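You operate a simulated robot arm through the tools that you are given. There is no shell and no other tool.

You run a simulated robot arm. Do the job below in one go: nothing can be reset, and whatever is moved stays where it is left.

## Task
Cover slide 27 with a cover glass and press it flat.
Fine: tweezers from the grey pot and the blue tamper, both put back; shut the blue box. Set down upright: tweezers, tamper.

The check looks at the end state, three seconds after you hand in, the way a careful person would. Anything else that was tipped, shoved, dropped, spilled or broken makes it a failure. Lids that push on must go on centred and level and be pressed home; caps that screw on are set level and turned clockwise until they are tight.

## Robot
A 6-joint arm with a two-finger parallel gripper, fixed in place. Base frame: the origin is at the foot of the arm, x ahead of it, y to its left, z up; the work surface is at about z = 0.9. Lengths are in m, angles in rad, forces in N, time in s.
With the tool pointing down near the work surface it reaches from about 0.36 to 0.76 m from the base axis. Its first joint turns from -1.152 to 1.152 rad. Payload 2.45 kg.
Tool frame: the origin (TCP) lies between the finger pads and is the grasp point; the fingertips stand 0.024 m ahead of it; z points along the fingers, y is the line along which they close. The gripper opens to 0.068 m. The fingers are 0.017 m wide and 0.01 m thick; the gripper's body (0.04 by 0.07 m) begins 0.041 m behind the TCP.
Orientation is that of the tool frame in the base frame, as [roll, pitch, yaw] about the fixed x, y, z axes, in that order (R = Rz(yaw) Ry(pitch) Rx(roll)). With the fingers straight down and closing along the base's y, the tool's x points along the base's -x, its y along +y and its z along -z.

## Interface
- The arm moves only by the tool step_arm. Its argument "motion" is a list of rows, each a list of 6 numbers: the shift along the base's x, y, z in m, then the turn, a rotation vector about the base's x, y, z in rad. In form: [[dx, dy, dz, rx, ry, rz], ...]. A call has 1 to 20 rows; each row is the pose to reach, as a shift and turn from the pose commanded when the call began. "grip" is the opening, from 0 (shut) to 1 (fully open), set as the call begins (left out, the last holds). Each row takes 0.2 s and may step no farther than 0.05 m and 0.15 rad from the row before; otherwise, or with a gripper value out of range, the whole call is refused. A pose out of reach is approached as far as the arm can. The call stops where the force on the tool passes 40 N (or 10 N more than at its start, if that is more) or the arm is blocked; 0.2 s more then pass. Each finger travels about 0.108 m/s and halts on what it meets, pressing with about 35 N; the grip force reading is that of the motor and also rises with nothing between the fingers. The clock runs only during rows and for 0.2 s after the last one: add rows that repeat a pose to give the fingers time. It gives the time, the measured TCP pose, the force on the tool (base axes), the opening and the grip force at its end, in the units of the frame above (readings bear some noise), with the torque about the TCP (base axes, N m) and any sound that the robot's microphone picked up.
- Cameras (640 x 400 px; columns grow to the right, rows downward): "scene" is fixed at [0.1637, 0.3986, 1.4747]; the picture's right is [-0.82, -0.57, 0.00], its down [-0.25, 0.36, -0.90] and it looks along [0.51, -0.74, -0.44] (base axes); focal length 335 px, centre (320, 200). "wrist" rides on the gripper at [0.084, 0.011, -0.075] in the tool frame; the picture's right is [-0.13, 0.99, 0.00], its down [-0.60, -0.08, -0.79] and it looks along [-0.79, -0.10, 0.61] (tool axes); focal length 251 px, centre (320, 200). There is no depth. A picture from a camera that has moved, and an enlarged one, comes with that camera's place and axes in the base frame and with its lens. The place of the scene camera against the robot may be out by one fixed shift of up to 0.012 m in any direction.
- capture(camera): a new picture of that camera. The clock stands still meanwhile.
- zoom(camera, box): a new picture of the part [left, top, right, bottom] of that camera's present view, enlarged. The clock stands still meanwhile.
- job_done(): hands the job in; it is judged then, once.

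Nothing tells you positions but the pictures and the camera data. Unless the task says otherwise, let go and move clear before handing in.

The tools are called after ">>>" as name(argument=value, ...) on one line, values as JSON. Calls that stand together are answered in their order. step_arm: Moves the arm, as the interface text tells. Its arguments: {"type":"object","properties":{"motion":{"type":"array"},"grip":{"type":"number"}},"required":["motion"]} The other tools are called the same way: capture (camera) takes a picture; zoom (camera, box) takes an enlarged picture of a part of a camera's view; job_done () hands the job in.

At the start:

```text
clock: 0.0
position: [0.4547, -0.0613, 1.2224]
orientation: [3.14, -0.001, -3.141]
wrist_force: [0.6, -0.3, 0.2]
wrist_torque: [-0.01, -0.01, 0.0]
finger_gap: 0.0681
grip_force: 0.1
```

scene: 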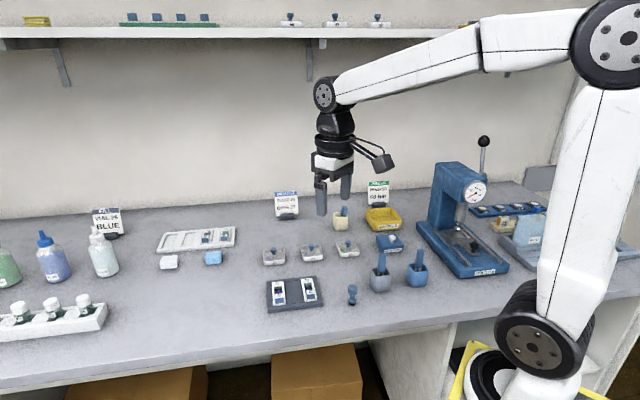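
wrist: 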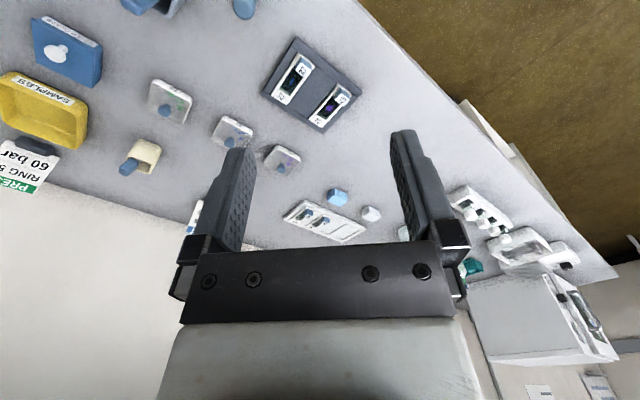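

I see a bench with a slide tray holding two slides, pots with tweezers, a blue box, a small blue tamper and some slide holders. I'll zoom in to identify each before moving.

>>> zoom(camera="scene", box=[250, 220, 450, 345])

>>> zoom(camera="scene", box=[255, 265, 335, 315])

>>> zoom(camera="scene", box=[340, 200, 440, 262])

>>> zoom(camera="scene", box=[140, 210, 260, 285])

>>> zoom(camera="scene", box=[260, 170, 400, 257])

>>> zoom(camera="wrist", box=[0, 0, 384, 240])

```text
3.20 times, centred on (350, 282) of scene
camera zoom: at [0.1637, 0.3986, 1.4747], right [-0.82, -0.57, 0.0], down [-0.25, 0.36, -0.9], along [0.51, -0.74, -0.44], focal length 1072 px, centre (224, -64)
```

zoom: 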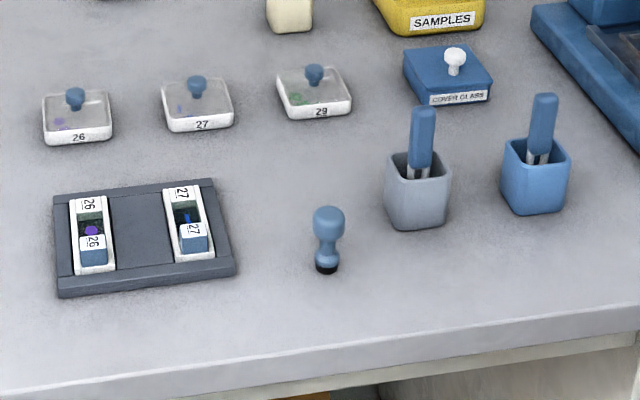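

```text
8.00 times, centred on (295, 290) of scene
camera zoom: at [0.1637, 0.3986, 1.4747], right [-0.82, -0.57, 0.0], down [-0.25, 0.36, -0.9], along [0.51, -0.74, -0.44], focal length 2680 px, centre (520, -520)
```

zoom: 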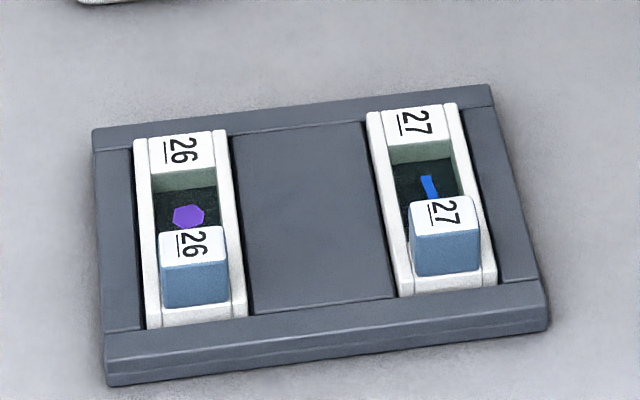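

```text
6.40 times, centred on (390, 231) of scene
camera zoom: at [0.1637, 0.3986, 1.4747], right [-0.82, -0.57, 0.0], down [-0.25, 0.36, -0.9], along [0.51, -0.74, -0.44], focal length 2144 px, centre (-128, 2)
```

zoom: 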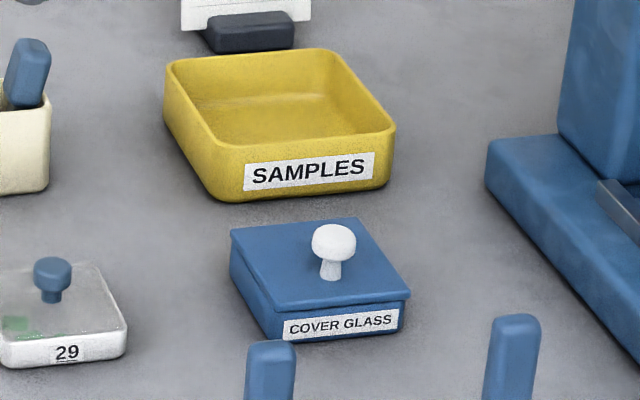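

```text
5.33 times, centred on (200, 248) of scene
camera zoom: at [0.1637, 0.3986, 1.4747], right [-0.82, -0.57, 0.0], down [-0.25, 0.36, -0.9], along [0.51, -0.74, -0.44], focal length 1787 px, centre (960, -53)
```

zoom: 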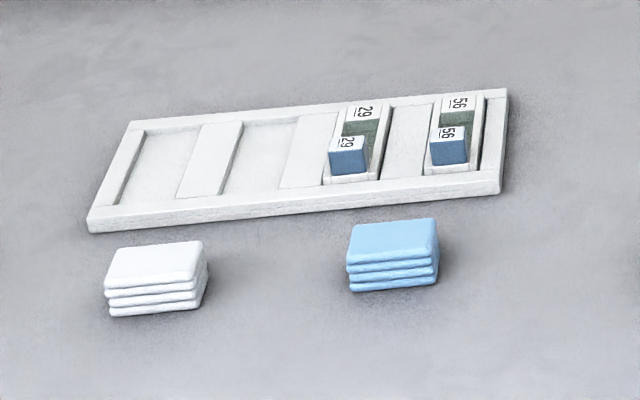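

```text
4.57 times, centred on (330, 214) of scene
camera zoom: at [0.1637, 0.3986, 1.4747], right [-0.82, -0.57, 0.0], down [-0.25, 0.36, -0.9], along [0.51, -0.74, -0.44], focal length 1532 px, centre (274, 138)
```

zoom: 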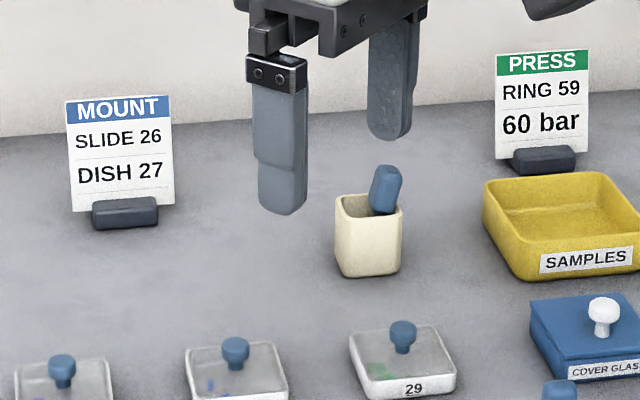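

```text
1.67 times, centred on (192, 120) of wrist
camera zoom: at [0.3714, -0.0497, 1.2959], right [0.13, 0.99, 0.0], down [0.6, -0.08, 0.79], along [0.79, -0.1, -0.61], focal length 419 px, centre (533, 333)
```

zoom: 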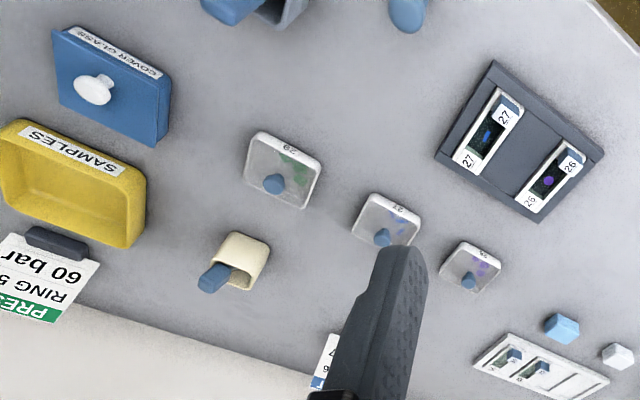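

The slide tray (26, 27), the grey and blue pots with tweezers, the blue tamper and the COVER GLASS box are all on the near side. I'll zoom further on the pots, tamper, and slide.

>>> zoom(camera="scene", box=[362, 245, 434, 295])

>>> zoom(camera="scene", box=[336, 275, 368, 310])

>>> zoom(camera="scene", box=[295, 272, 327, 308])

>>> zoom(camera="scene", box=[370, 228, 412, 256])

```text
8.00 times, centred on (398, 270) of scene
camera zoom: at [0.1637, 0.3986, 1.4747], right [-0.82, -0.57, 0.0], down [-0.25, 0.36, -0.9], along [0.51, -0.74, -0.44], focal length 2680 px, centre (-304, -360)
```

zoom: 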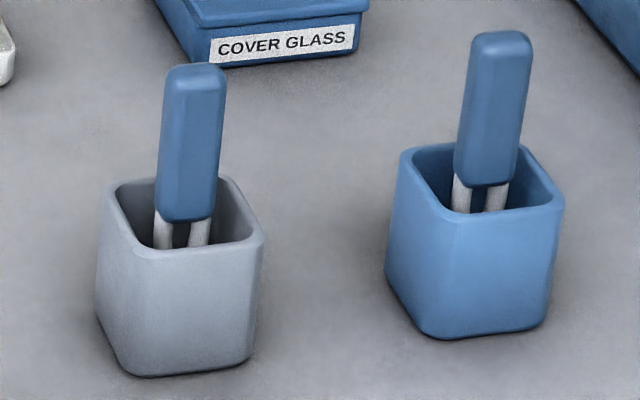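

```text
11.43 times, centred on (352, 292) of scene
camera zoom: at [0.1637, 0.3986, 1.4747], right [-0.82, -0.57, 0.0], down [-0.25, 0.36, -0.9], along [0.51, -0.74, -0.44], focal length 3829 px, centre (-46, -857)
```

zoom: 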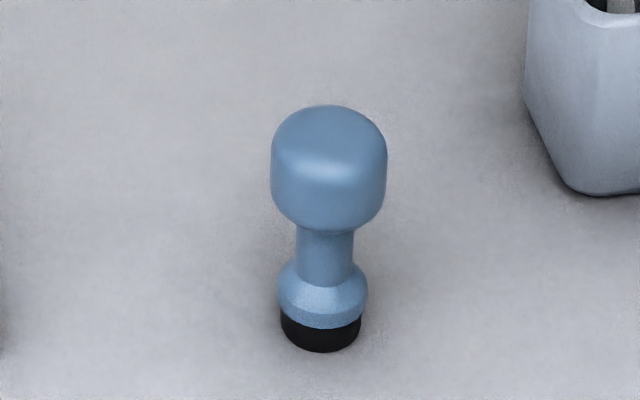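

```text
11.11 times, centred on (311, 290) of scene
camera zoom: at [0.1637, 0.3986, 1.4747], right [-0.82, -0.57, 0.0], down [-0.25, 0.36, -0.9], along [0.51, -0.74, -0.44], focal length 3723 px, centre (420, -800)
```

zoom: 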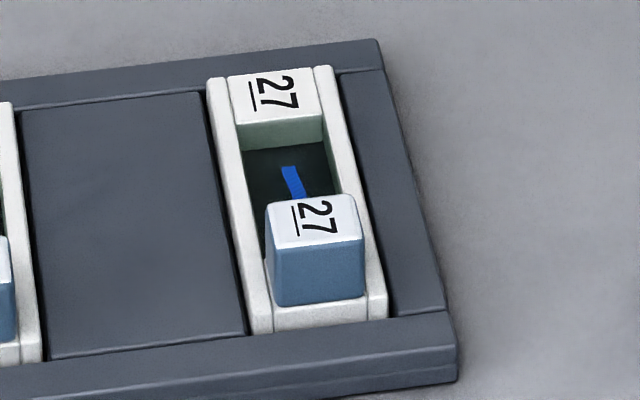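

```text
14.29 times, centred on (391, 242) of scene
camera zoom: at [0.1637, 0.3986, 1.4747], right [-0.82, -0.57, 0.0], down [-0.25, 0.36, -0.9], along [0.51, -0.74, -0.44], focal length 4786 px, centre (-694, -400)
```

zoom: 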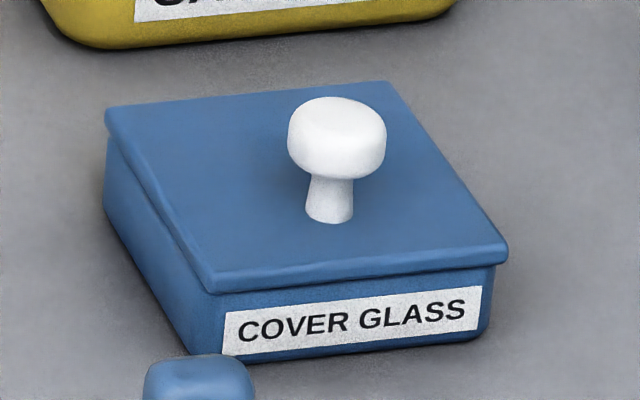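

Everything needed is in reach. I'll move above the work area and tilt the wrist so the camera looks down, to map things more accurately.

>>> step_arm(motion=[[-0.005, -0.03, 0, 0, 0.12, 0], [-0.01, -0.06, 0, 0, 0.24, 0], [-0.015, -0.09, 0, 0, 0.36, 0], [-0.02, -0.12, 0, 0, 0.48, 0], [-0.025, -0.14, 0, 0, 0.6, 0], [-0.03, -0.15, 0, 0, 0.7, 0], [-0.03, -0.15, 0, 0, 0.7, 0]])

>>> capture(camera="wrist")

>>> capture(camera="scene")

```text
clock: 1.6
position: [0.4251, -0.2108, 1.222]
orientation: [-3.142, -0.7, -3.141]
wrist_force: [0.3, -0.7, 0.7]
wrist_torque: [0.0, 0.0, -0.03]
finger_gap: 0.068
grip_force: 0.1
```

```text
taken
camera wrist: at [0.4101, -0.1998, 1.3329], right [0.1, 0.99, -0.08], down [0.97, -0.08, 0.22], along [0.21, -0.1, -0.97], focal length 251 px, centre (320, 200)
```

wrist: 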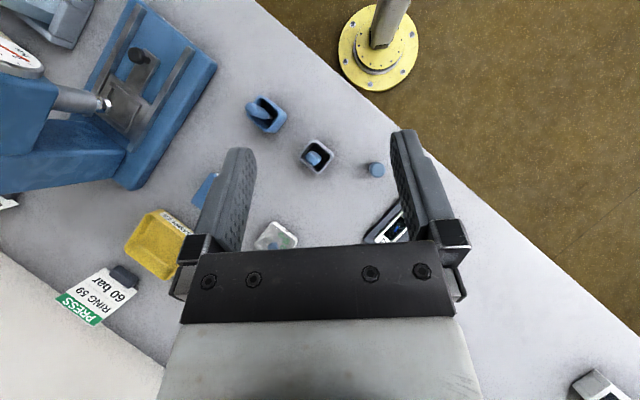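

```text
taken
```

scene: 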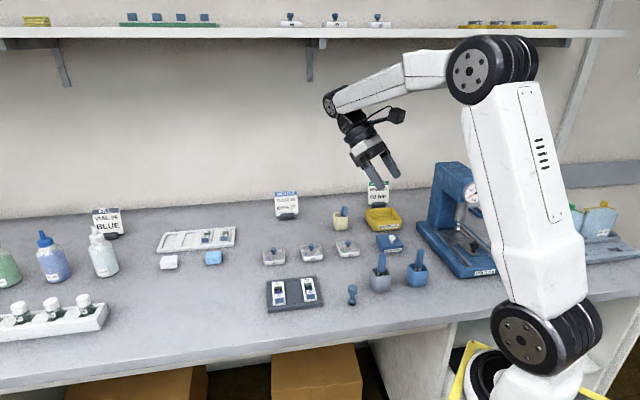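

The camera now looks nearly straight down on the pots and tamper. I'll zoom for measurement.

>>> zoom(camera="wrist", box=[240, 85, 400, 185])

>>> zoom(camera="wrist", box=[296, 130, 344, 180])

```text
4.00 times, centred on (320, 135) of wrist
camera zoom: at [0.4101, -0.1998, 1.3329], right [0.1, 0.99, -0.08], down [0.97, -0.08, 0.22], along [0.21, -0.1, -0.97], focal length 1006 px, centre (320, 460)
```

zoom: 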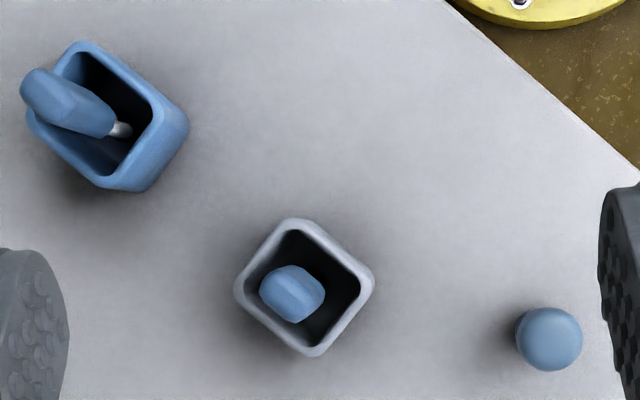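

```text
8.00 times, centred on (320, 155) of wrist
camera zoom: at [0.4101, -0.1998, 1.3329], right [0.1, 0.99, -0.08], down [0.97, -0.08, 0.22], along [0.21, -0.1, -0.97], focal length 2012 px, centre (320, 560)
```

zoom: 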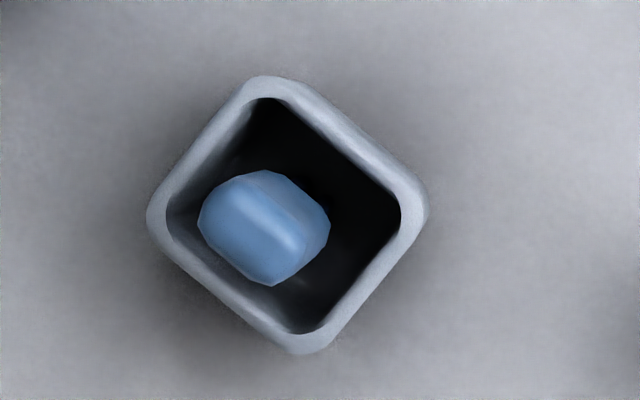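

Grey pot at about (0.426,-0.240), tamper around (0.447,-0.15). Next I'll look at the cover-glass box from above to see whether its lid is hinged or lifts off.

>>> step_arm(motion=[[0, -0.05, -0.02, 0, 0, 0], [0, -0.1, -0.04, 0, 0, 0], [0, -0.15, -0.06, 0, 0, 0], [0, -0.2, -0.08, 0, 0, 0], [0, -0.2, -0.08, 0, 0, 0]])

>>> capture(camera="wrist")

>>> zoom(camera="wrist", box=[250, 100, 410, 200])

```text
refused: row 1 steps farther than a row can; nothing moved
```

```text
taken
camera wrist: at [0.4101, -0.1998, 1.3329], right [0.1, 0.99, -0.08], down [0.97, -0.08, 0.22], along [0.21, -0.1, -0.97], focal length 251 px, centre (320, 200)
```

wrist: 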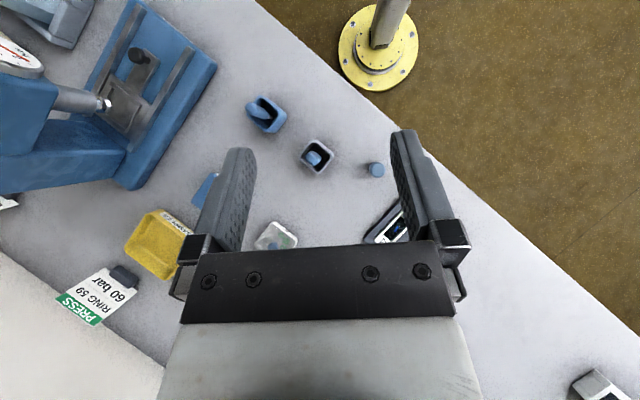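

```text
4.00 times, centred on (330, 150) of wrist
camera zoom: at [0.4101, -0.1998, 1.3329], right [0.1, 0.99, -0.08], down [0.97, -0.08, 0.22], along [0.21, -0.1, -0.97], focal length 1006 px, centre (280, 400)
```

zoom: 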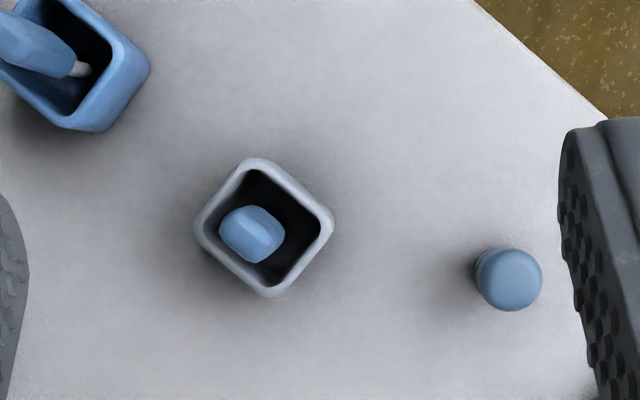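

The step exceeded the row limit, so nothing moved. I'll repeat it with smaller rows, still heading for a view of the cover-glass box from above.

>>> step_arm(motion=[[0.003, -0.04, -0.014, 0, 0, 0], [0.006, -0.08, -0.028, 0, 0, 0], [0.01, -0.12, -0.042, 0, 0, 0], [0.014, -0.16, -0.056, 0, 0, 0], [0.018, -0.195, -0.07, 0, 0, 0], [0.02, -0.2, -0.08, 0, 0, 0], [0.02, -0.2, -0.08, 0, 0, 0]])

>>> capture(camera="wrist")

>>> zoom(camera="wrist", box=[240, 60, 400, 160])

```text
clock: 3.2
position: [0.4438, -0.4095, 1.1419]
orientation: [3.141, -0.701, -3.14]
wrist_force: [0.1, -0.5, 0.7]
wrist_torque: [0.01, 0.01, -0.01]
finger_gap: 0.068
grip_force: 0.1
```

```text
taken
camera wrist: at [0.429, -0.3996, 1.2524], right [0.1, 0.99, -0.08], down [0.97, -0.08, 0.22], along [0.21, -0.1, -0.97], focal length 251 px, centre (320, 200)
```

wrist: 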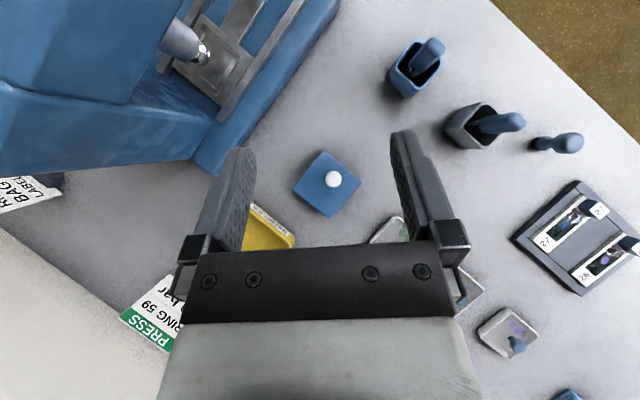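

```text
4.00 times, centred on (320, 110) of wrist
camera zoom: at [0.429, -0.3996, 1.2524], right [0.1, 0.99, -0.08], down [0.97, -0.08, 0.22], along [0.21, -0.1, -0.97], focal length 1006 px, centre (320, 560)
```

zoom: 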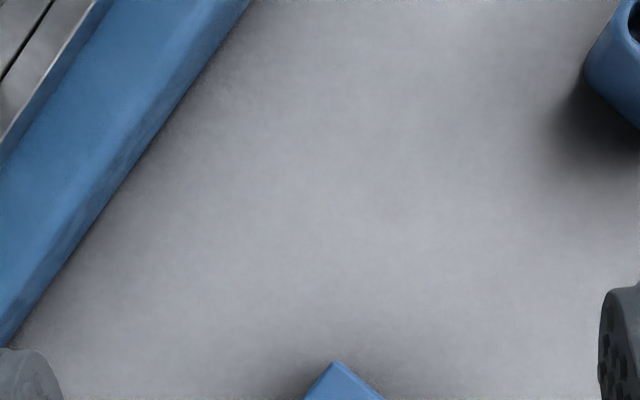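

The box is now visible near (326,184) in the wrist picture. Zooming in on it.

>>> zoom(camera="wrist", box=[278, 144, 374, 224])

>>> zoom(camera="wrist", box=[440, 90, 590, 190])

>>> zoom(camera="wrist", box=[500, 170, 640, 300])

```text
5.00 times, centred on (326, 184) of wrist
camera zoom: at [0.429, -0.3996, 1.2524], right [0.1, 0.99, -0.08], down [0.97, -0.08, 0.22], along [0.21, -0.1, -0.97], focal length 1257 px, centre (290, 280)
```

zoom: 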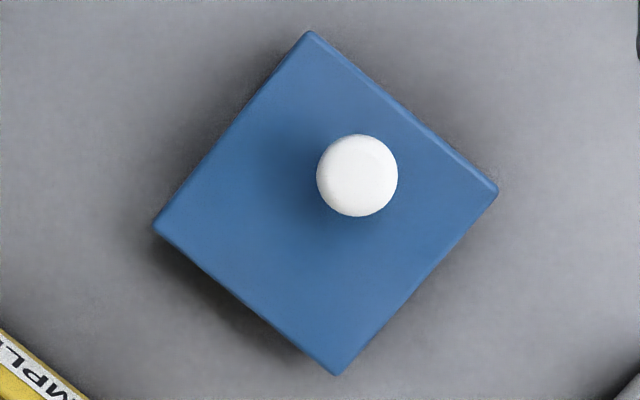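

```text
4.00 times, centred on (515, 140) of wrist
camera zoom: at [0.429, -0.3996, 1.2524], right [0.1, 0.99, -0.08], down [0.97, -0.08, 0.22], along [0.21, -0.1, -0.97], focal length 1006 px, centre (-460, 440)
```

zoom: 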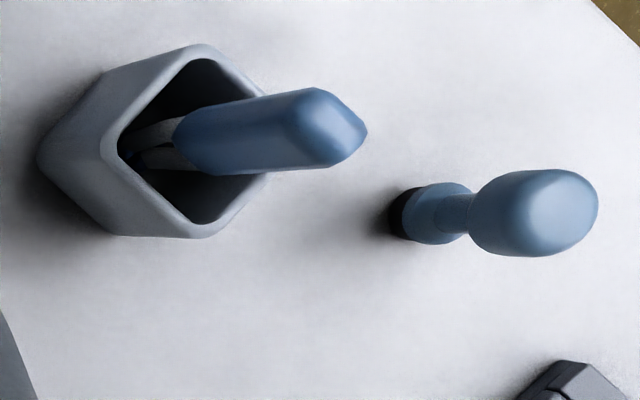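

```text
3.08 times, centred on (570, 235) of wrist
camera zoom: at [0.429, -0.3996, 1.2524], right [0.1, 0.99, -0.08], down [0.97, -0.08, 0.22], along [0.21, -0.1, -0.97], focal length 774 px, centre (-449, 92)
```

zoom: 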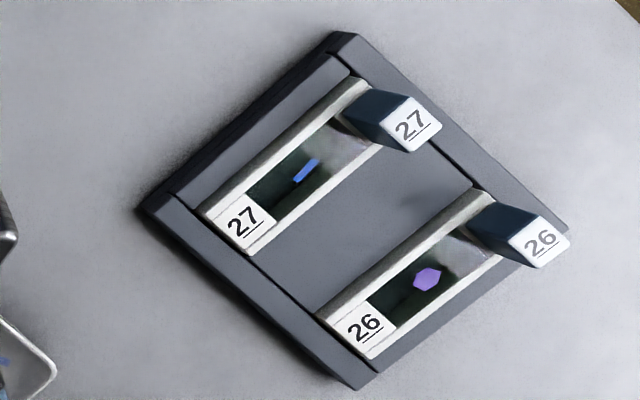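

The box lid is about 64 mm square, centred near (0.481,-0.424), rotated 45°, with the knob offset toward the front (near (0.471,-0.413)), which suggests a rear hinge. I'll straighten the tool and yaw it -45° to match the bench layout, then look closely.

>>> step_arm(motion=[[0.005, 0, 0, 0, -0.14, 0], [0.01, 0, 0, 0, -0.28, 0], [0.015, 0, 0, 0, -0.42, 0], [0.02, 0, 0, 0, -0.56, 0], [0.025, 0, 0, 0, -0.7, 0], [0.025, 0, 0, 0, -0.7, 0]])

>>> step_arm(motion=[[0, 0, 0, 0, 0, -0.14], [0, 0, 0, 0, 0, -0.28], [0, 0, 0, 0, 0, -0.42], [0, 0, 0, 0, 0, -0.56], [0, 0, 0, 0, 0, -0.7], [0, 0, 0, 0, 0, -0.785], [0, 0, 0, 0, 0, -0.785]])

>>> capture(camera="wrist")

```text
clock: 4.6
position: [0.4691, -0.4113, 1.1421]
orientation: [3.14, 0.002, -3.14]
wrist_force: [0.1, 0.5, 0.5]
wrist_torque: [0.02, -0.01, -0.02]
finger_gap: 0.0679
grip_force: 0.1
```

```text
clock: 6.2
position: [0.4698, -0.411, 1.1406]
orientation: [3.141, 0.0, 2.355]
wrist_force: [-0.1, -0.1, 0.1]
wrist_torque: [0.03, 0.01, 0.01]
finger_gap: 0.0678
grip_force: 0.0
```

```text
taken
camera wrist: at [0.4186, -0.3439, 1.2156], right [0.79, 0.61, 0.0], down [0.37, -0.48, 0.79], along [0.48, -0.63, -0.61], focal length 251 px, centre (320, 200)
```

wrist: 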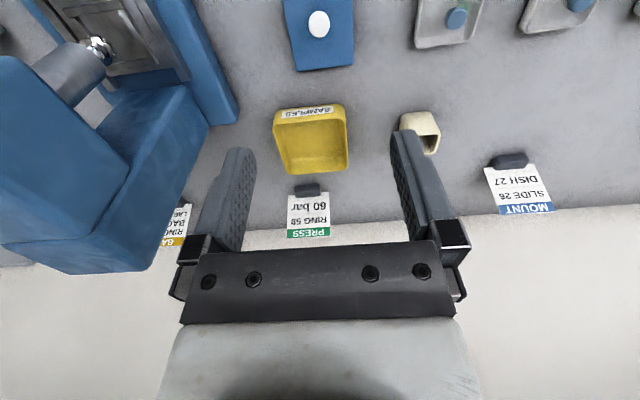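

Now aligned with the bench. Zooming on the box at top of the picture for its lid edges.

>>> zoom(camera="wrist", box=[265, 0, 375, 76])

```text
5.26 times, centred on (320, 38) of wrist
camera zoom: at [0.4186, -0.3439, 1.2156], right [0.79, 0.61, 0.0], down [0.37, -0.48, 0.79], along [0.48, -0.63, -0.61], focal length 1323 px, centre (320, 1053)
```

zoom: 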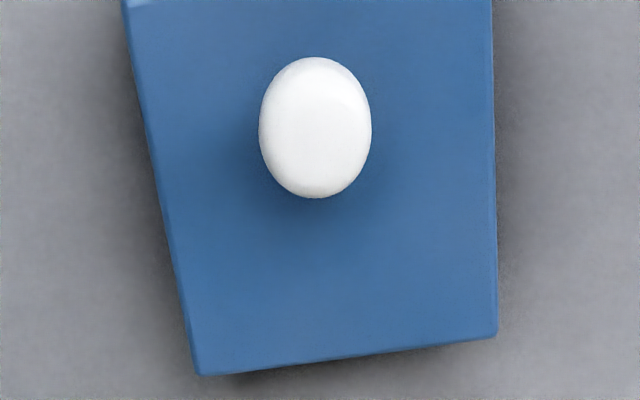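

The knob triangulates to about (0.471,-0.4136, 0.939). I'll half-close the gripper and descend to just above it to check alignment.

>>> step_arm(motion=[[0.001, -0.002, -0.04, 0, 0, 0], [0.001, -0.002, -0.08, 0, 0, 0], [0.001, -0.002, -0.12, 0, 0, 0], [0.001, -0.002, -0.15, 0, 0, 0], [0.001, -0.002, -0.15, 0, 0, 0]], grip=0.6)

>>> capture(camera="wrist")

>>> zoom(camera="scene", box=[350, 195, 430, 265])

```text
clock: 7.4
position: [0.4703, -0.4118, 0.9905]
orientation: [3.141, 0.0, 2.357]
wrist_force: [0.2, -0.8, 0.4]
wrist_torque: [0.02, -0.03, 0.01]
finger_gap: 0.0407
grip_force: 0.2
```

```text
taken
camera wrist: at [0.4195, -0.3441, 1.0653], right [0.79, 0.61, 0.0], down [0.37, -0.48, 0.79], along [0.48, -0.63, -0.61], focal length 251 px, centre (320, 200)
```

wrist: 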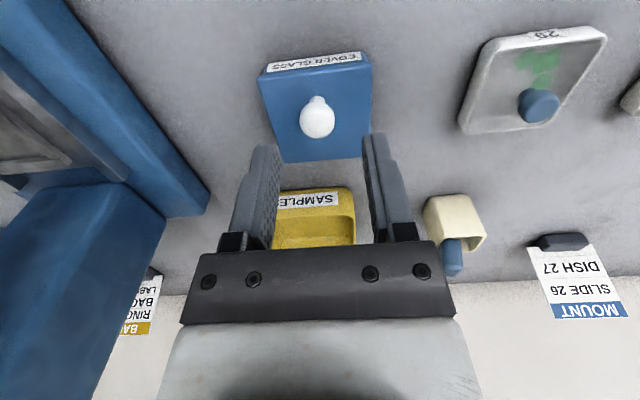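

```text
5.71 times, centred on (390, 230) of scene
camera zoom: at [0.1637, 0.3986, 1.4747], right [-0.82, -0.57, 0.0], down [-0.25, 0.36, -0.9], along [0.51, -0.74, -0.44], focal length 1914 px, centre (-80, 29)
```

zoom: 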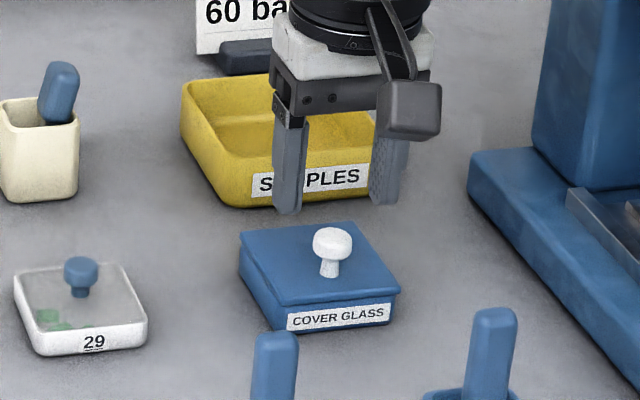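

Good view. Zooming on the knob for precise alignment.

>>> zoom(camera="wrist", box=[256, 40, 384, 170])

```text
3.08 times, centred on (320, 105) of wrist
camera zoom: at [0.4195, -0.3441, 1.0653], right [0.79, 0.61, 0.0], down [0.37, -0.48, 0.79], along [0.48, -0.63, -0.61], focal length 774 px, centre (320, 492)
```

zoom: 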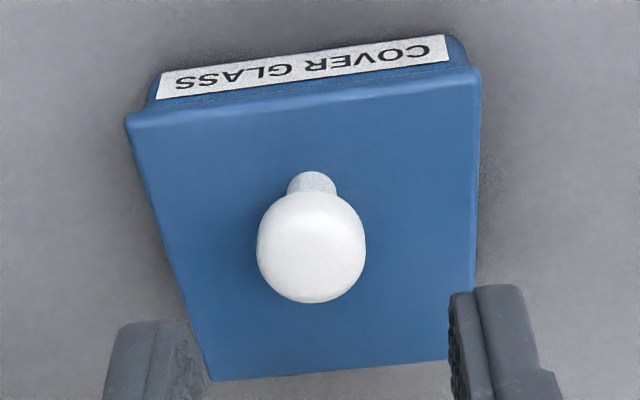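

Small correction of about (0.0005,-0.003), then descend so the pads straddle the knob head, then close.

>>> step_arm(motion=[[0.0005, -0.0031, 0, 0, 0, 0], [0.0005, -0.0031, -0.02, 0, 0, 0], [0.0005, -0.0031, -0.038, 0, 0, 0], [0.0005, -0.0031, -0.038, 0, 0, 0]])

>>> zoom(camera="wrist", box=[256, 100, 384, 180])

>>> zoom(camera="scene", box=[365, 210, 421, 258])

```text
clock: 8.4
position: [0.4706, -0.4149, 0.9544]
orientation: [-3.14, 0.0, 2.355]
wrist_force: [-0.2, 0.0, 0.6]
wrist_torque: [0.01, -0.01, -0.02]
finger_gap: 0.0409
grip_force: 0.1
```

```text
5.00 times, centred on (320, 140) of wrist
camera zoom: at [0.4203, -0.3481, 1.0278], right [0.79, 0.61, 0.0], down [0.37, -0.48, 0.79], along [0.48, -0.63, -0.61], focal length 1257 px, centre (320, 500)
```

zoom: 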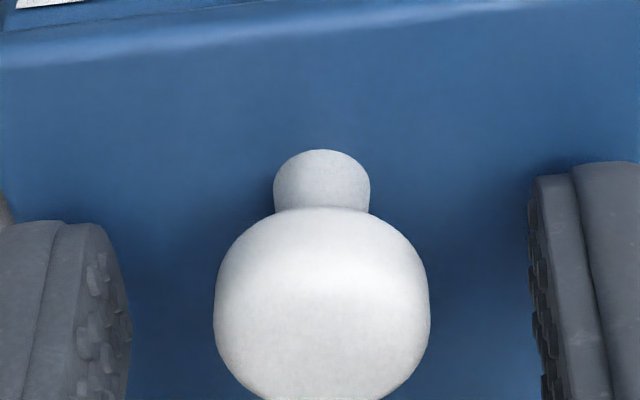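

```text
8.33 times, centred on (393, 234) of scene
camera zoom: at [0.1637, 0.3986, 1.4747], right [-0.82, -0.57, 0.0], down [-0.25, 0.36, -0.9], along [0.51, -0.74, -0.44], focal length 2792 px, centre (-288, -83)
```

zoom: 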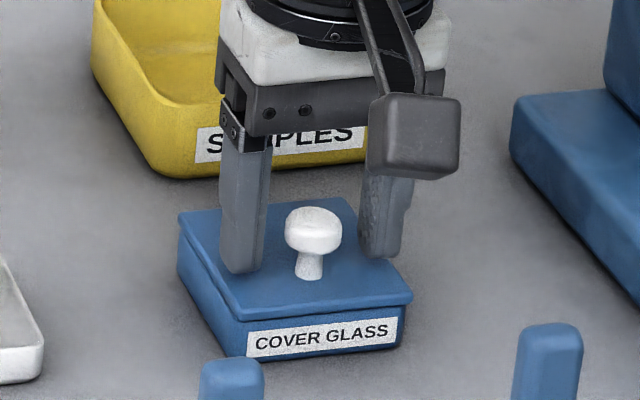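

The fingers straddle the knob well. Closing on it now.

>>> step_arm(motion=[[0, 0, 0, 0, 0, 0], [0, 0, 0, 0, 0, 0], [0, 0, 0, 0, 0, 0]], grip=0.15)

>>> zoom(camera="wrist", box=[256, 60, 384, 180])

>>> zoom(camera="scene", box=[365, 210, 421, 258])

```text
clock: 9.2
position: [0.4714, -0.4142, 0.9536]
orientation: [-3.14, 0.001, 2.356]
wrist_force: [4.0, 1.4, -2.3]
wrist_torque: [0.07, 0.0, 0.0]
finger_gap: 0.0186
grip_force: 36.8
```

```text
3.33 times, centred on (320, 120) of wrist
camera zoom: at [0.4206, -0.3478, 1.0279], right [0.79, 0.61, 0.0], down [0.37, -0.48, 0.79], along [0.48, -0.63, -0.61], focal length 838 px, centre (320, 467)
```

zoom: 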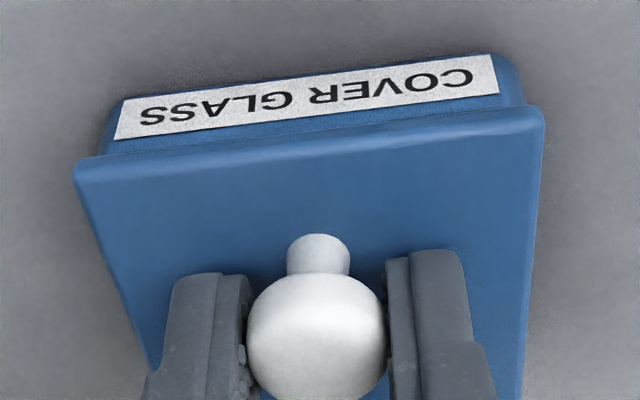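

```text
8.33 times, centred on (393, 234) of scene
camera zoom: at [0.1639, 0.3987, 1.4746], right [-0.82, -0.57, 0.0], down [-0.25, 0.36, -0.9], along [0.51, -0.74, -0.44], focal length 2792 px, centre (-288, -83)
```

zoom: 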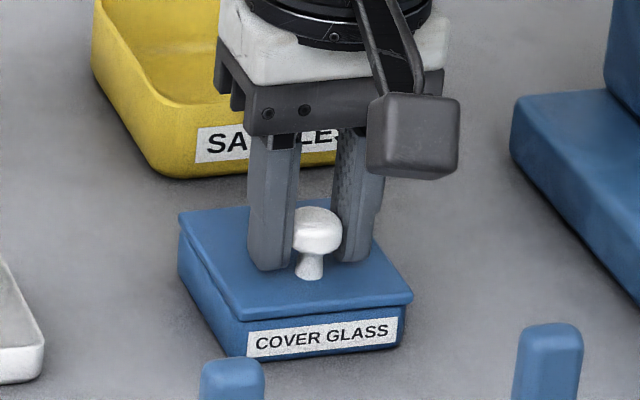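

Knob gripped (gap 18.6 mm). I'll lift just 3 mm to learn how the lid behaves.

>>> step_arm(motion=[[0, 0, 0.0015, 0, 0, 0], [0, 0, 0.003, 0, 0, 0], [0, 0, 0.003, 0, 0, 0]])

>>> zoom(camera="scene", box=[365, 210, 421, 258])

>>> zoom(camera="wrist", box=[256, 60, 384, 180])

```text
clock: 10.0
position: [0.4705, -0.4146, 0.9545]
orientation: [3.141, -0.001, 2.356]
wrist_force: [15.8, -7.1, -21.7]
wrist_torque: [0.4, 0.3, -0.03]
finger_gap: 0.019
grip_force: 36.9
```

```text
8.33 times, centred on (393, 234) of scene
camera zoom: at [0.1646, 0.3981, 1.4747], right [-0.82, -0.57, 0.0], down [-0.25, 0.36, -0.9], along [0.51, -0.74, -0.44], focal length 2792 px, centre (-288, -83)
```

zoom: 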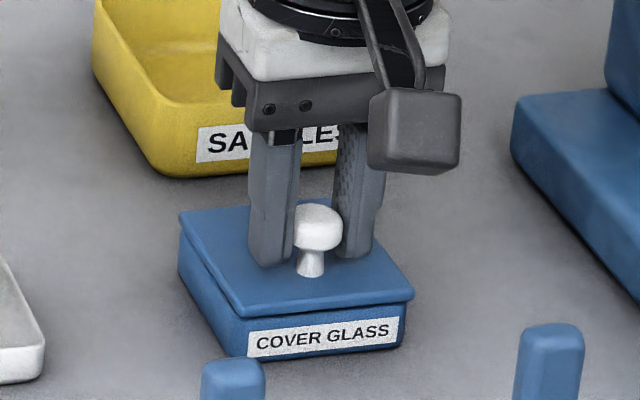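

```text
3.33 times, centred on (320, 120) of wrist
camera zoom: at [0.4207, -0.3479, 1.0295], right [0.79, 0.61, 0.0], down [0.37, -0.48, 0.79], along [0.48, -0.63, -0.61], focal length 838 px, centre (320, 467)
```

zoom: 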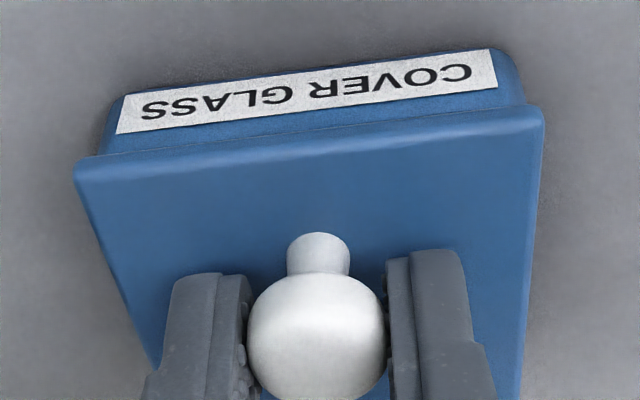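

The lift met ~22 N down and ~16 N toward the rear, with a torque balance that matches a hinge along the lid's back edge while the knob is clamped rigidly. I'll follow the hinge arc by rotating the tool with the lid a little and check that forces fall.

>>> step_arm(motion=[[0.001, -0.001, 0.0001, 0.027, 0.027, 0], [0.0019, -0.0019, 0.0003, 0.053, 0.053, 0], [0.0029, -0.0029, 0.0018, 0.08, 0.08, 0], [0.004, -0.004, 0.0033, 0.106, 0.106, 0], [0.004, -0.004, 0.0033, 0.106, 0.106, 0]])

>>> zoom(camera="scene", box=[365, 205, 421, 258])

>>> capture(camera="wrist")

```text
clock: 11.2
position: [0.4736, -0.4189, 0.9621]
orientation: [-3.14, -0.148, 2.357]
wrist_force: [-1.8, 24.3, 24.1]
wrist_torque: [-0.07, -0.43, -0.03]
finger_gap: 0.0189
grip_force: 36.8
```

```text
7.55 times, centred on (393, 232) of scene
camera zoom: at [0.1633, 0.3997, 1.4744], right [-0.82, -0.57, 0.0], down [-0.25, 0.36, -0.9], along [0.51, -0.74, -0.44], focal length 2529 px, centre (-231, -38)
```

zoom: 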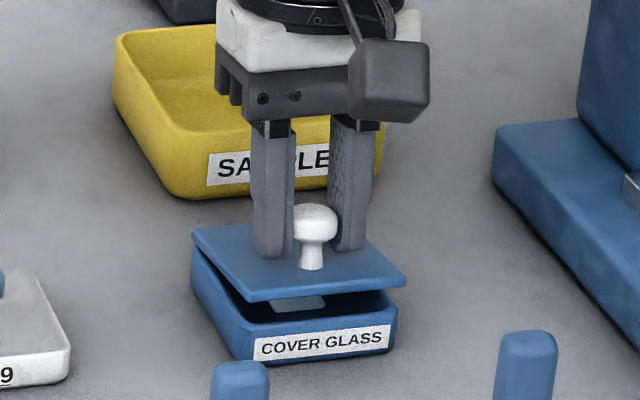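

```text
taken
camera wrist: at [0.433, -0.3603, 1.0479], right [0.79, 0.61, -0.02], down [0.45, -0.56, 0.69], along [0.41, -0.56, -0.72], focal length 251 px, centre (320, 200)
```

wrist: 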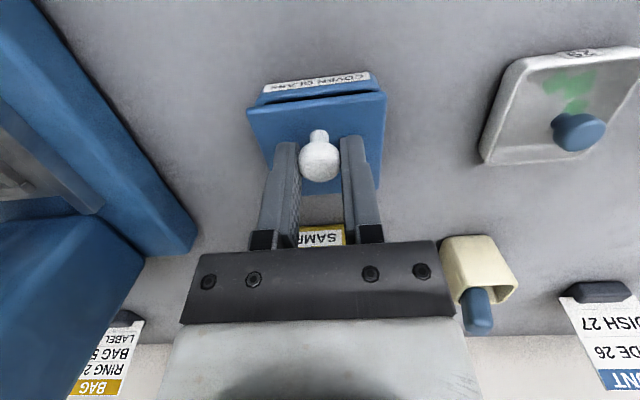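

The lid is hinged at the back and opening; a cover glass is visible inside. I'm slightly over-rotated, so I'll relieve by moving up and forward a bit.

>>> step_arm(motion=[[-0.0004, 0.0004, 0.0007, 0, 0, 0], [-0.0007, 0.0007, 0.0014, 0, 0, 0], [-0.0007, 0.0007, 0.0014, 0, 0, 0]])

```text
clock: 12.0
position: [0.4746, -0.4186, 0.9621]
orientation: [3.14, -0.146, 2.356]
wrist_force: [10.5, 17.3, 14.8]
wrist_torque: [-0.15, -0.5, -0.03]
finger_gap: 0.0192
grip_force: 37.3
```

Vertical and rearward forces dropped, but there's a sideways load along the closing axis. I'll shift the hand slightly along +x,+y and up to relieve it.

>>> step_arm(motion=[[0.0004, 0.0004, 0.0005, 0, 0, 0], [0.0007, 0.0007, 0.0008, 0, 0, 0], [0.0007, 0.0007, 0.0008, 0, 0, 0]])

```text
clock: 12.8
position: [0.4742, -0.4186, 0.9617]
orientation: [3.142, -0.147, 2.356]
wrist_force: [14.1, 3.5, 3.6]
wrist_torque: [-0.27, -0.49, -0.09]
finger_gap: 0.0188
grip_force: 36.6
```

Forces are small now. I'll keep following the arc in small increments.

>>> step_arm(motion=[[0.0015, -0.0013, 0.0016, 0.02, 0.02, 0], [0.0025, -0.0019, 0.003, 0.045, 0.045, 0], [0.0037, -0.0029, 0.0045, 0.068, 0.068, 0], [0.0047, -0.0039, 0.006, 0.09, 0.09, 0], [0.0047, -0.0039, 0.006, 0.09, 0.09, 0]])

>>> zoom(camera="scene", box=[365, 205, 421, 258])

```text
clock: 14.0
position: [0.4793, -0.423, 0.966]
orientation: [-3.138, -0.279, 2.356]
wrist_force: [8.7, -4.3, -13.4]
wrist_torque: [0.04, 0.02, 0.02]
finger_gap: 0.0191
grip_force: 37.1
```

```text
7.55 times, centred on (393, 232) of scene
camera zoom: at [0.1642, 0.3983, 1.4747], right [-0.82, -0.57, 0.0], down [-0.25, 0.36, -0.9], along [0.51, -0.74, -0.44], focal length 2529 px, centre (-231, -38)
```

zoom: 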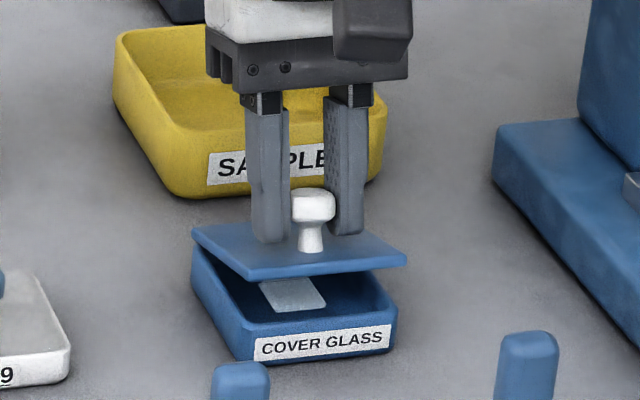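

The arc is working; the lid is at about 17°. Continuing.

>>> step_arm(motion=[[0.0016, -0.0016, 0.0006, 0.026, 0.026, 0], [0.0029, -0.0029, 0.0017, 0.053, 0.053, 0], [0.0041, -0.0041, 0.0029, 0.08, 0.08, 0], [0.0053, -0.0053, 0.004, 0.106, 0.106, 0], [0.0053, -0.0053, 0.004, 0.106, 0.106, 0]])

```text
clock: 15.2
position: [0.4832, -0.4276, 0.971]
orientation: [-3.141, -0.429, 2.356]
wrist_force: [-10.7, 1.2, -4.4]
wrist_torque: [0.31, 0.46, 0.07]
finger_gap: 0.019
grip_force: 36.7
```

Forces remain low. Continuing along the arc.

>>> step_arm(motion=[[0.0011, -0.0013, 0.0009, 0.026, 0.026, 0], [0.0022, -0.0025, 0.0017, 0.053, 0.053, 0], [0.0034, -0.0037, 0.0026, 0.08, 0.08, 0], [0.0045, -0.005, 0.0034, 0.106, 0.106, 0], [0.0045, -0.005, 0.0034, 0.106, 0.106, 0]])

>>> zoom(camera="scene", box=[345, 170, 441, 258])

```text
clock: 16.4
position: [0.4819, -0.4259, 0.9753]
orientation: [3.141, -0.579, 2.356]
wrist_force: [-7.7, -9.7, -4.9]
wrist_torque: [-0.01, 0.18, 0.0]
finger_gap: 0.0203
grip_force: 6.7
out of reach, approached as far as the arm can: row 3, 4, 5
```

```text
4.55 times, centred on (393, 214) of scene
camera zoom: at [0.1636, 0.3983, 1.4748], right [-0.82, -0.57, 0.0], down [-0.25, 0.36, -0.9], along [0.51, -0.74, -0.44], focal length 1523 px, centre (-12, 136)
```

zoom: 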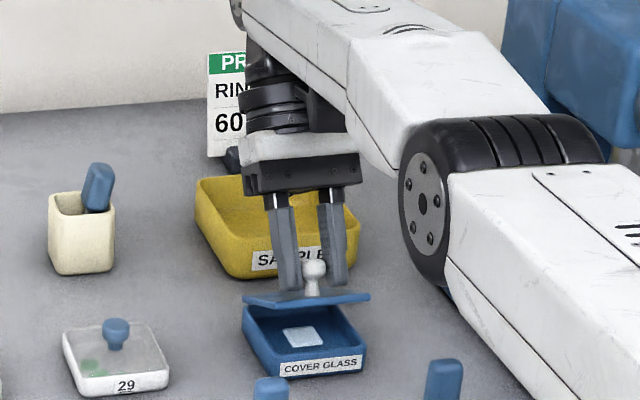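

The arm ran out of reach at this tilt, with the lid about 35° open and one cover glass visible in the box. I'll check how the lid and grip look before deciding how to open it further.

>>> zoom(camera="scene", box=[370, 210, 418, 258])

>>> capture(camera="wrist")

>>> capture(camera="scene")

```text
8.33 times, centred on (394, 234) of scene
camera zoom: at [0.1636, 0.3983, 1.4748], right [-0.82, -0.57, 0.0], down [-0.25, 0.36, -0.9], along [0.51, -0.74, -0.44], focal length 2792 px, centre (-297, -83)
```

zoom: 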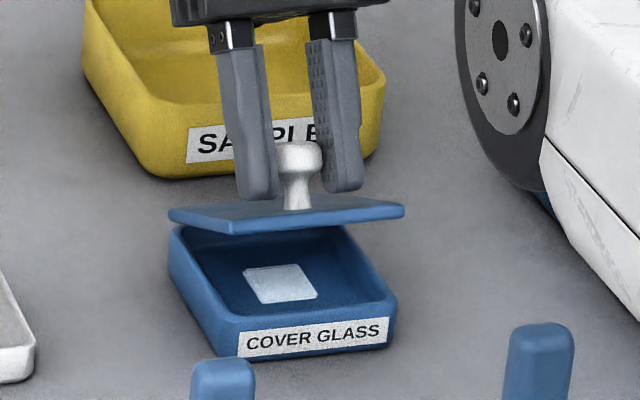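

```text
taken
camera wrist: at [0.47, -0.3967, 1.0835], right [0.78, 0.62, -0.07], down [0.61, -0.72, 0.33], along [0.16, -0.3, -0.94], focal length 251 px, centre (320, 200)
```

wrist: 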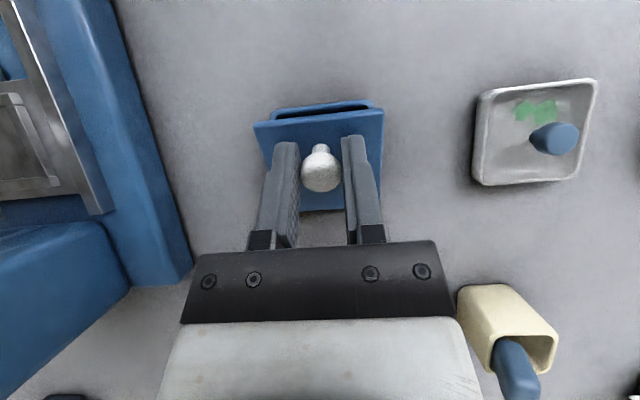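

```text
taken
```

scene: 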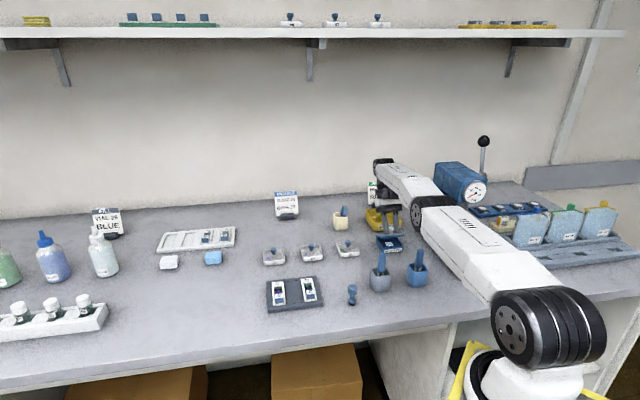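

The hand is at its reach limit with the knob near the pad edge and the lid ~30° open. I'll open the fingers slightly to see whether the lid holds its angle on its own.

>>> step_arm(motion=[[0, 0, 0, 0, 0, 0], [0, 0, 0, 0, 0, 0]], grip=0.42)

>>> zoom(camera="scene", box=[370, 210, 418, 258])

```text
clock: 17.0
position: [0.483, -0.4241, 0.9774]
orientation: [-3.14, -0.576, 2.356]
wrist_force: [0.0, -0.1, 0.4]
wrist_torque: [0.01, -0.02, 0.02]
finger_gap: 0.0285
grip_force: 0.1
```

```text
8.33 times, centred on (394, 234) of scene
camera zoom: at [0.1637, 0.3986, 1.4747], right [-0.82, -0.57, 0.0], down [-0.25, 0.36, -0.9], along [0.51, -0.74, -0.44], focal length 2792 px, centre (-297, -83)
```

zoom: 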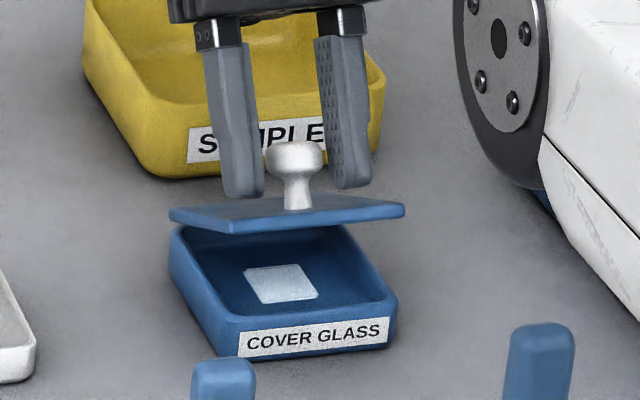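

The lid stays where it is left (friction hinge). I'll retract straight up and bring the tool back to vertical, then push the lid further open.

>>> step_arm(motion=[[0, 0, 0.015, 0, 0, 0], [0, 0, 0.035, 0, 0, 0], [0, 0, 0.055, -0.1, -0.1, 0], [0, 0, 0.075, -0.2, -0.2, 0], [0, 0, 0.095, -0.3, -0.3, 0], [0, 0, 0.11, -0.408, -0.408, 0], [0, 0, 0.11, -0.408, -0.408, 0]])

>>> capture(camera="wrist")

>>> capture(camera="scene")

```text
refused: row 6 steps farther than a row can; nothing moved
```

```text
taken
camera wrist: at [0.4709, -0.3961, 1.0845], right [0.78, 0.63, -0.07], down [0.61, -0.72, 0.34], along [0.16, -0.3, -0.94], focal length 251 px, centre (320, 200)
```

wrist: 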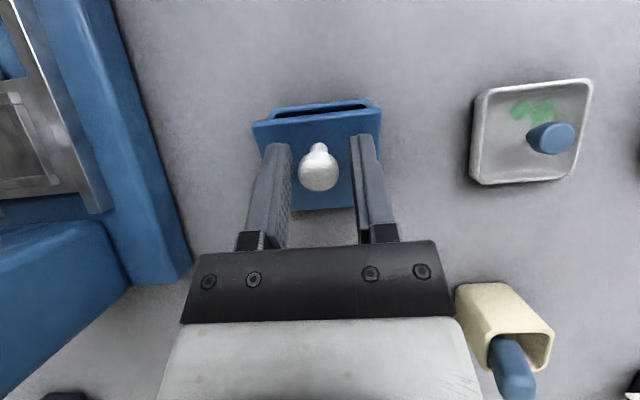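

```text
taken
```

scene: 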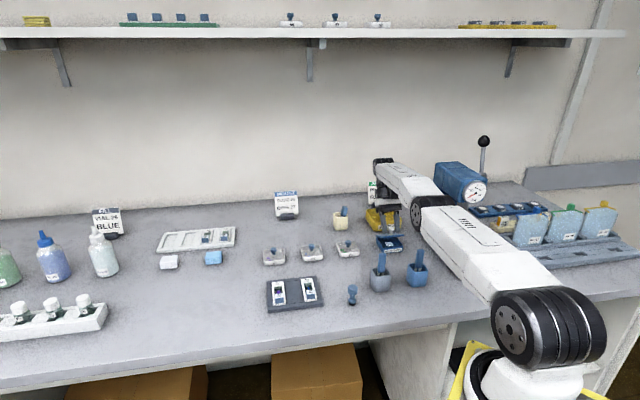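

One rotation step was a hair too big, so nothing moved. Repeating with smaller steps.

>>> step_arm(motion=[[0, 0, 0.015, 0, 0, 0], [0, 0, 0.035, 0, 0, 0], [0, 0, 0.055, -0.09, -0.09, 0], [0, 0, 0.075, -0.18, -0.18, 0], [0, 0, 0.095, -0.27, -0.27, 0], [0, 0, 0.11, -0.36, -0.36, 0], [0, 0, 0.11, -0.408, -0.408, 0], [0, 0, 0.11, -0.408, -0.408, 0]])

>>> capture(camera="wrist")

>>> capture(camera="scene")

```text
clock: 18.8
position: [0.4817, -0.4243, 1.0863]
orientation: [-3.141, 0.0, 2.357]
wrist_force: [0.1, 0.6, -0.6]
wrist_torque: [-0.01, 0.01, -0.03]
finger_gap: 0.0286
grip_force: 0.1
```

```text
taken
camera wrist: at [0.4307, -0.3567, 1.1608], right [0.79, 0.61, 0.0], down [0.37, -0.48, 0.79], along [0.48, -0.63, -0.61], focal length 251 px, centre (320, 200)
```

wrist: 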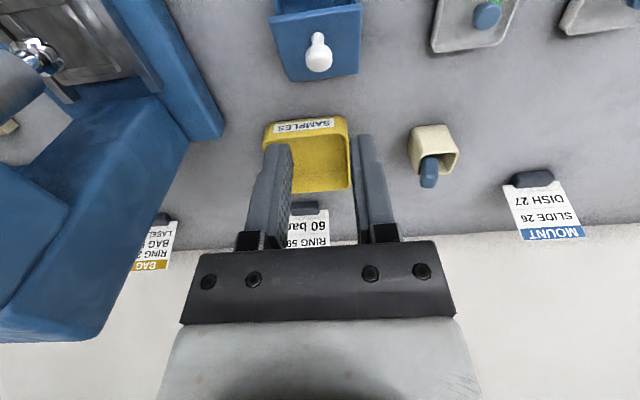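

```text
taken
```

scene: 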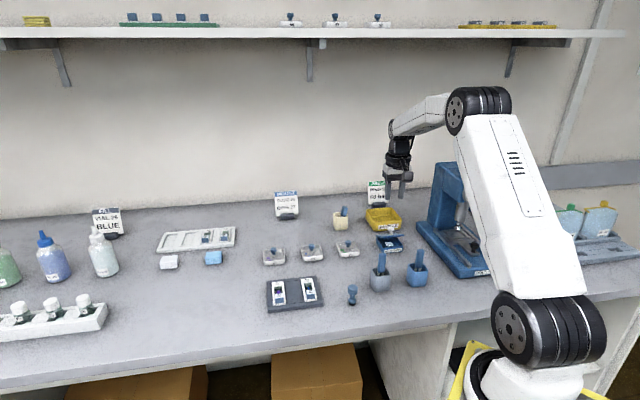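

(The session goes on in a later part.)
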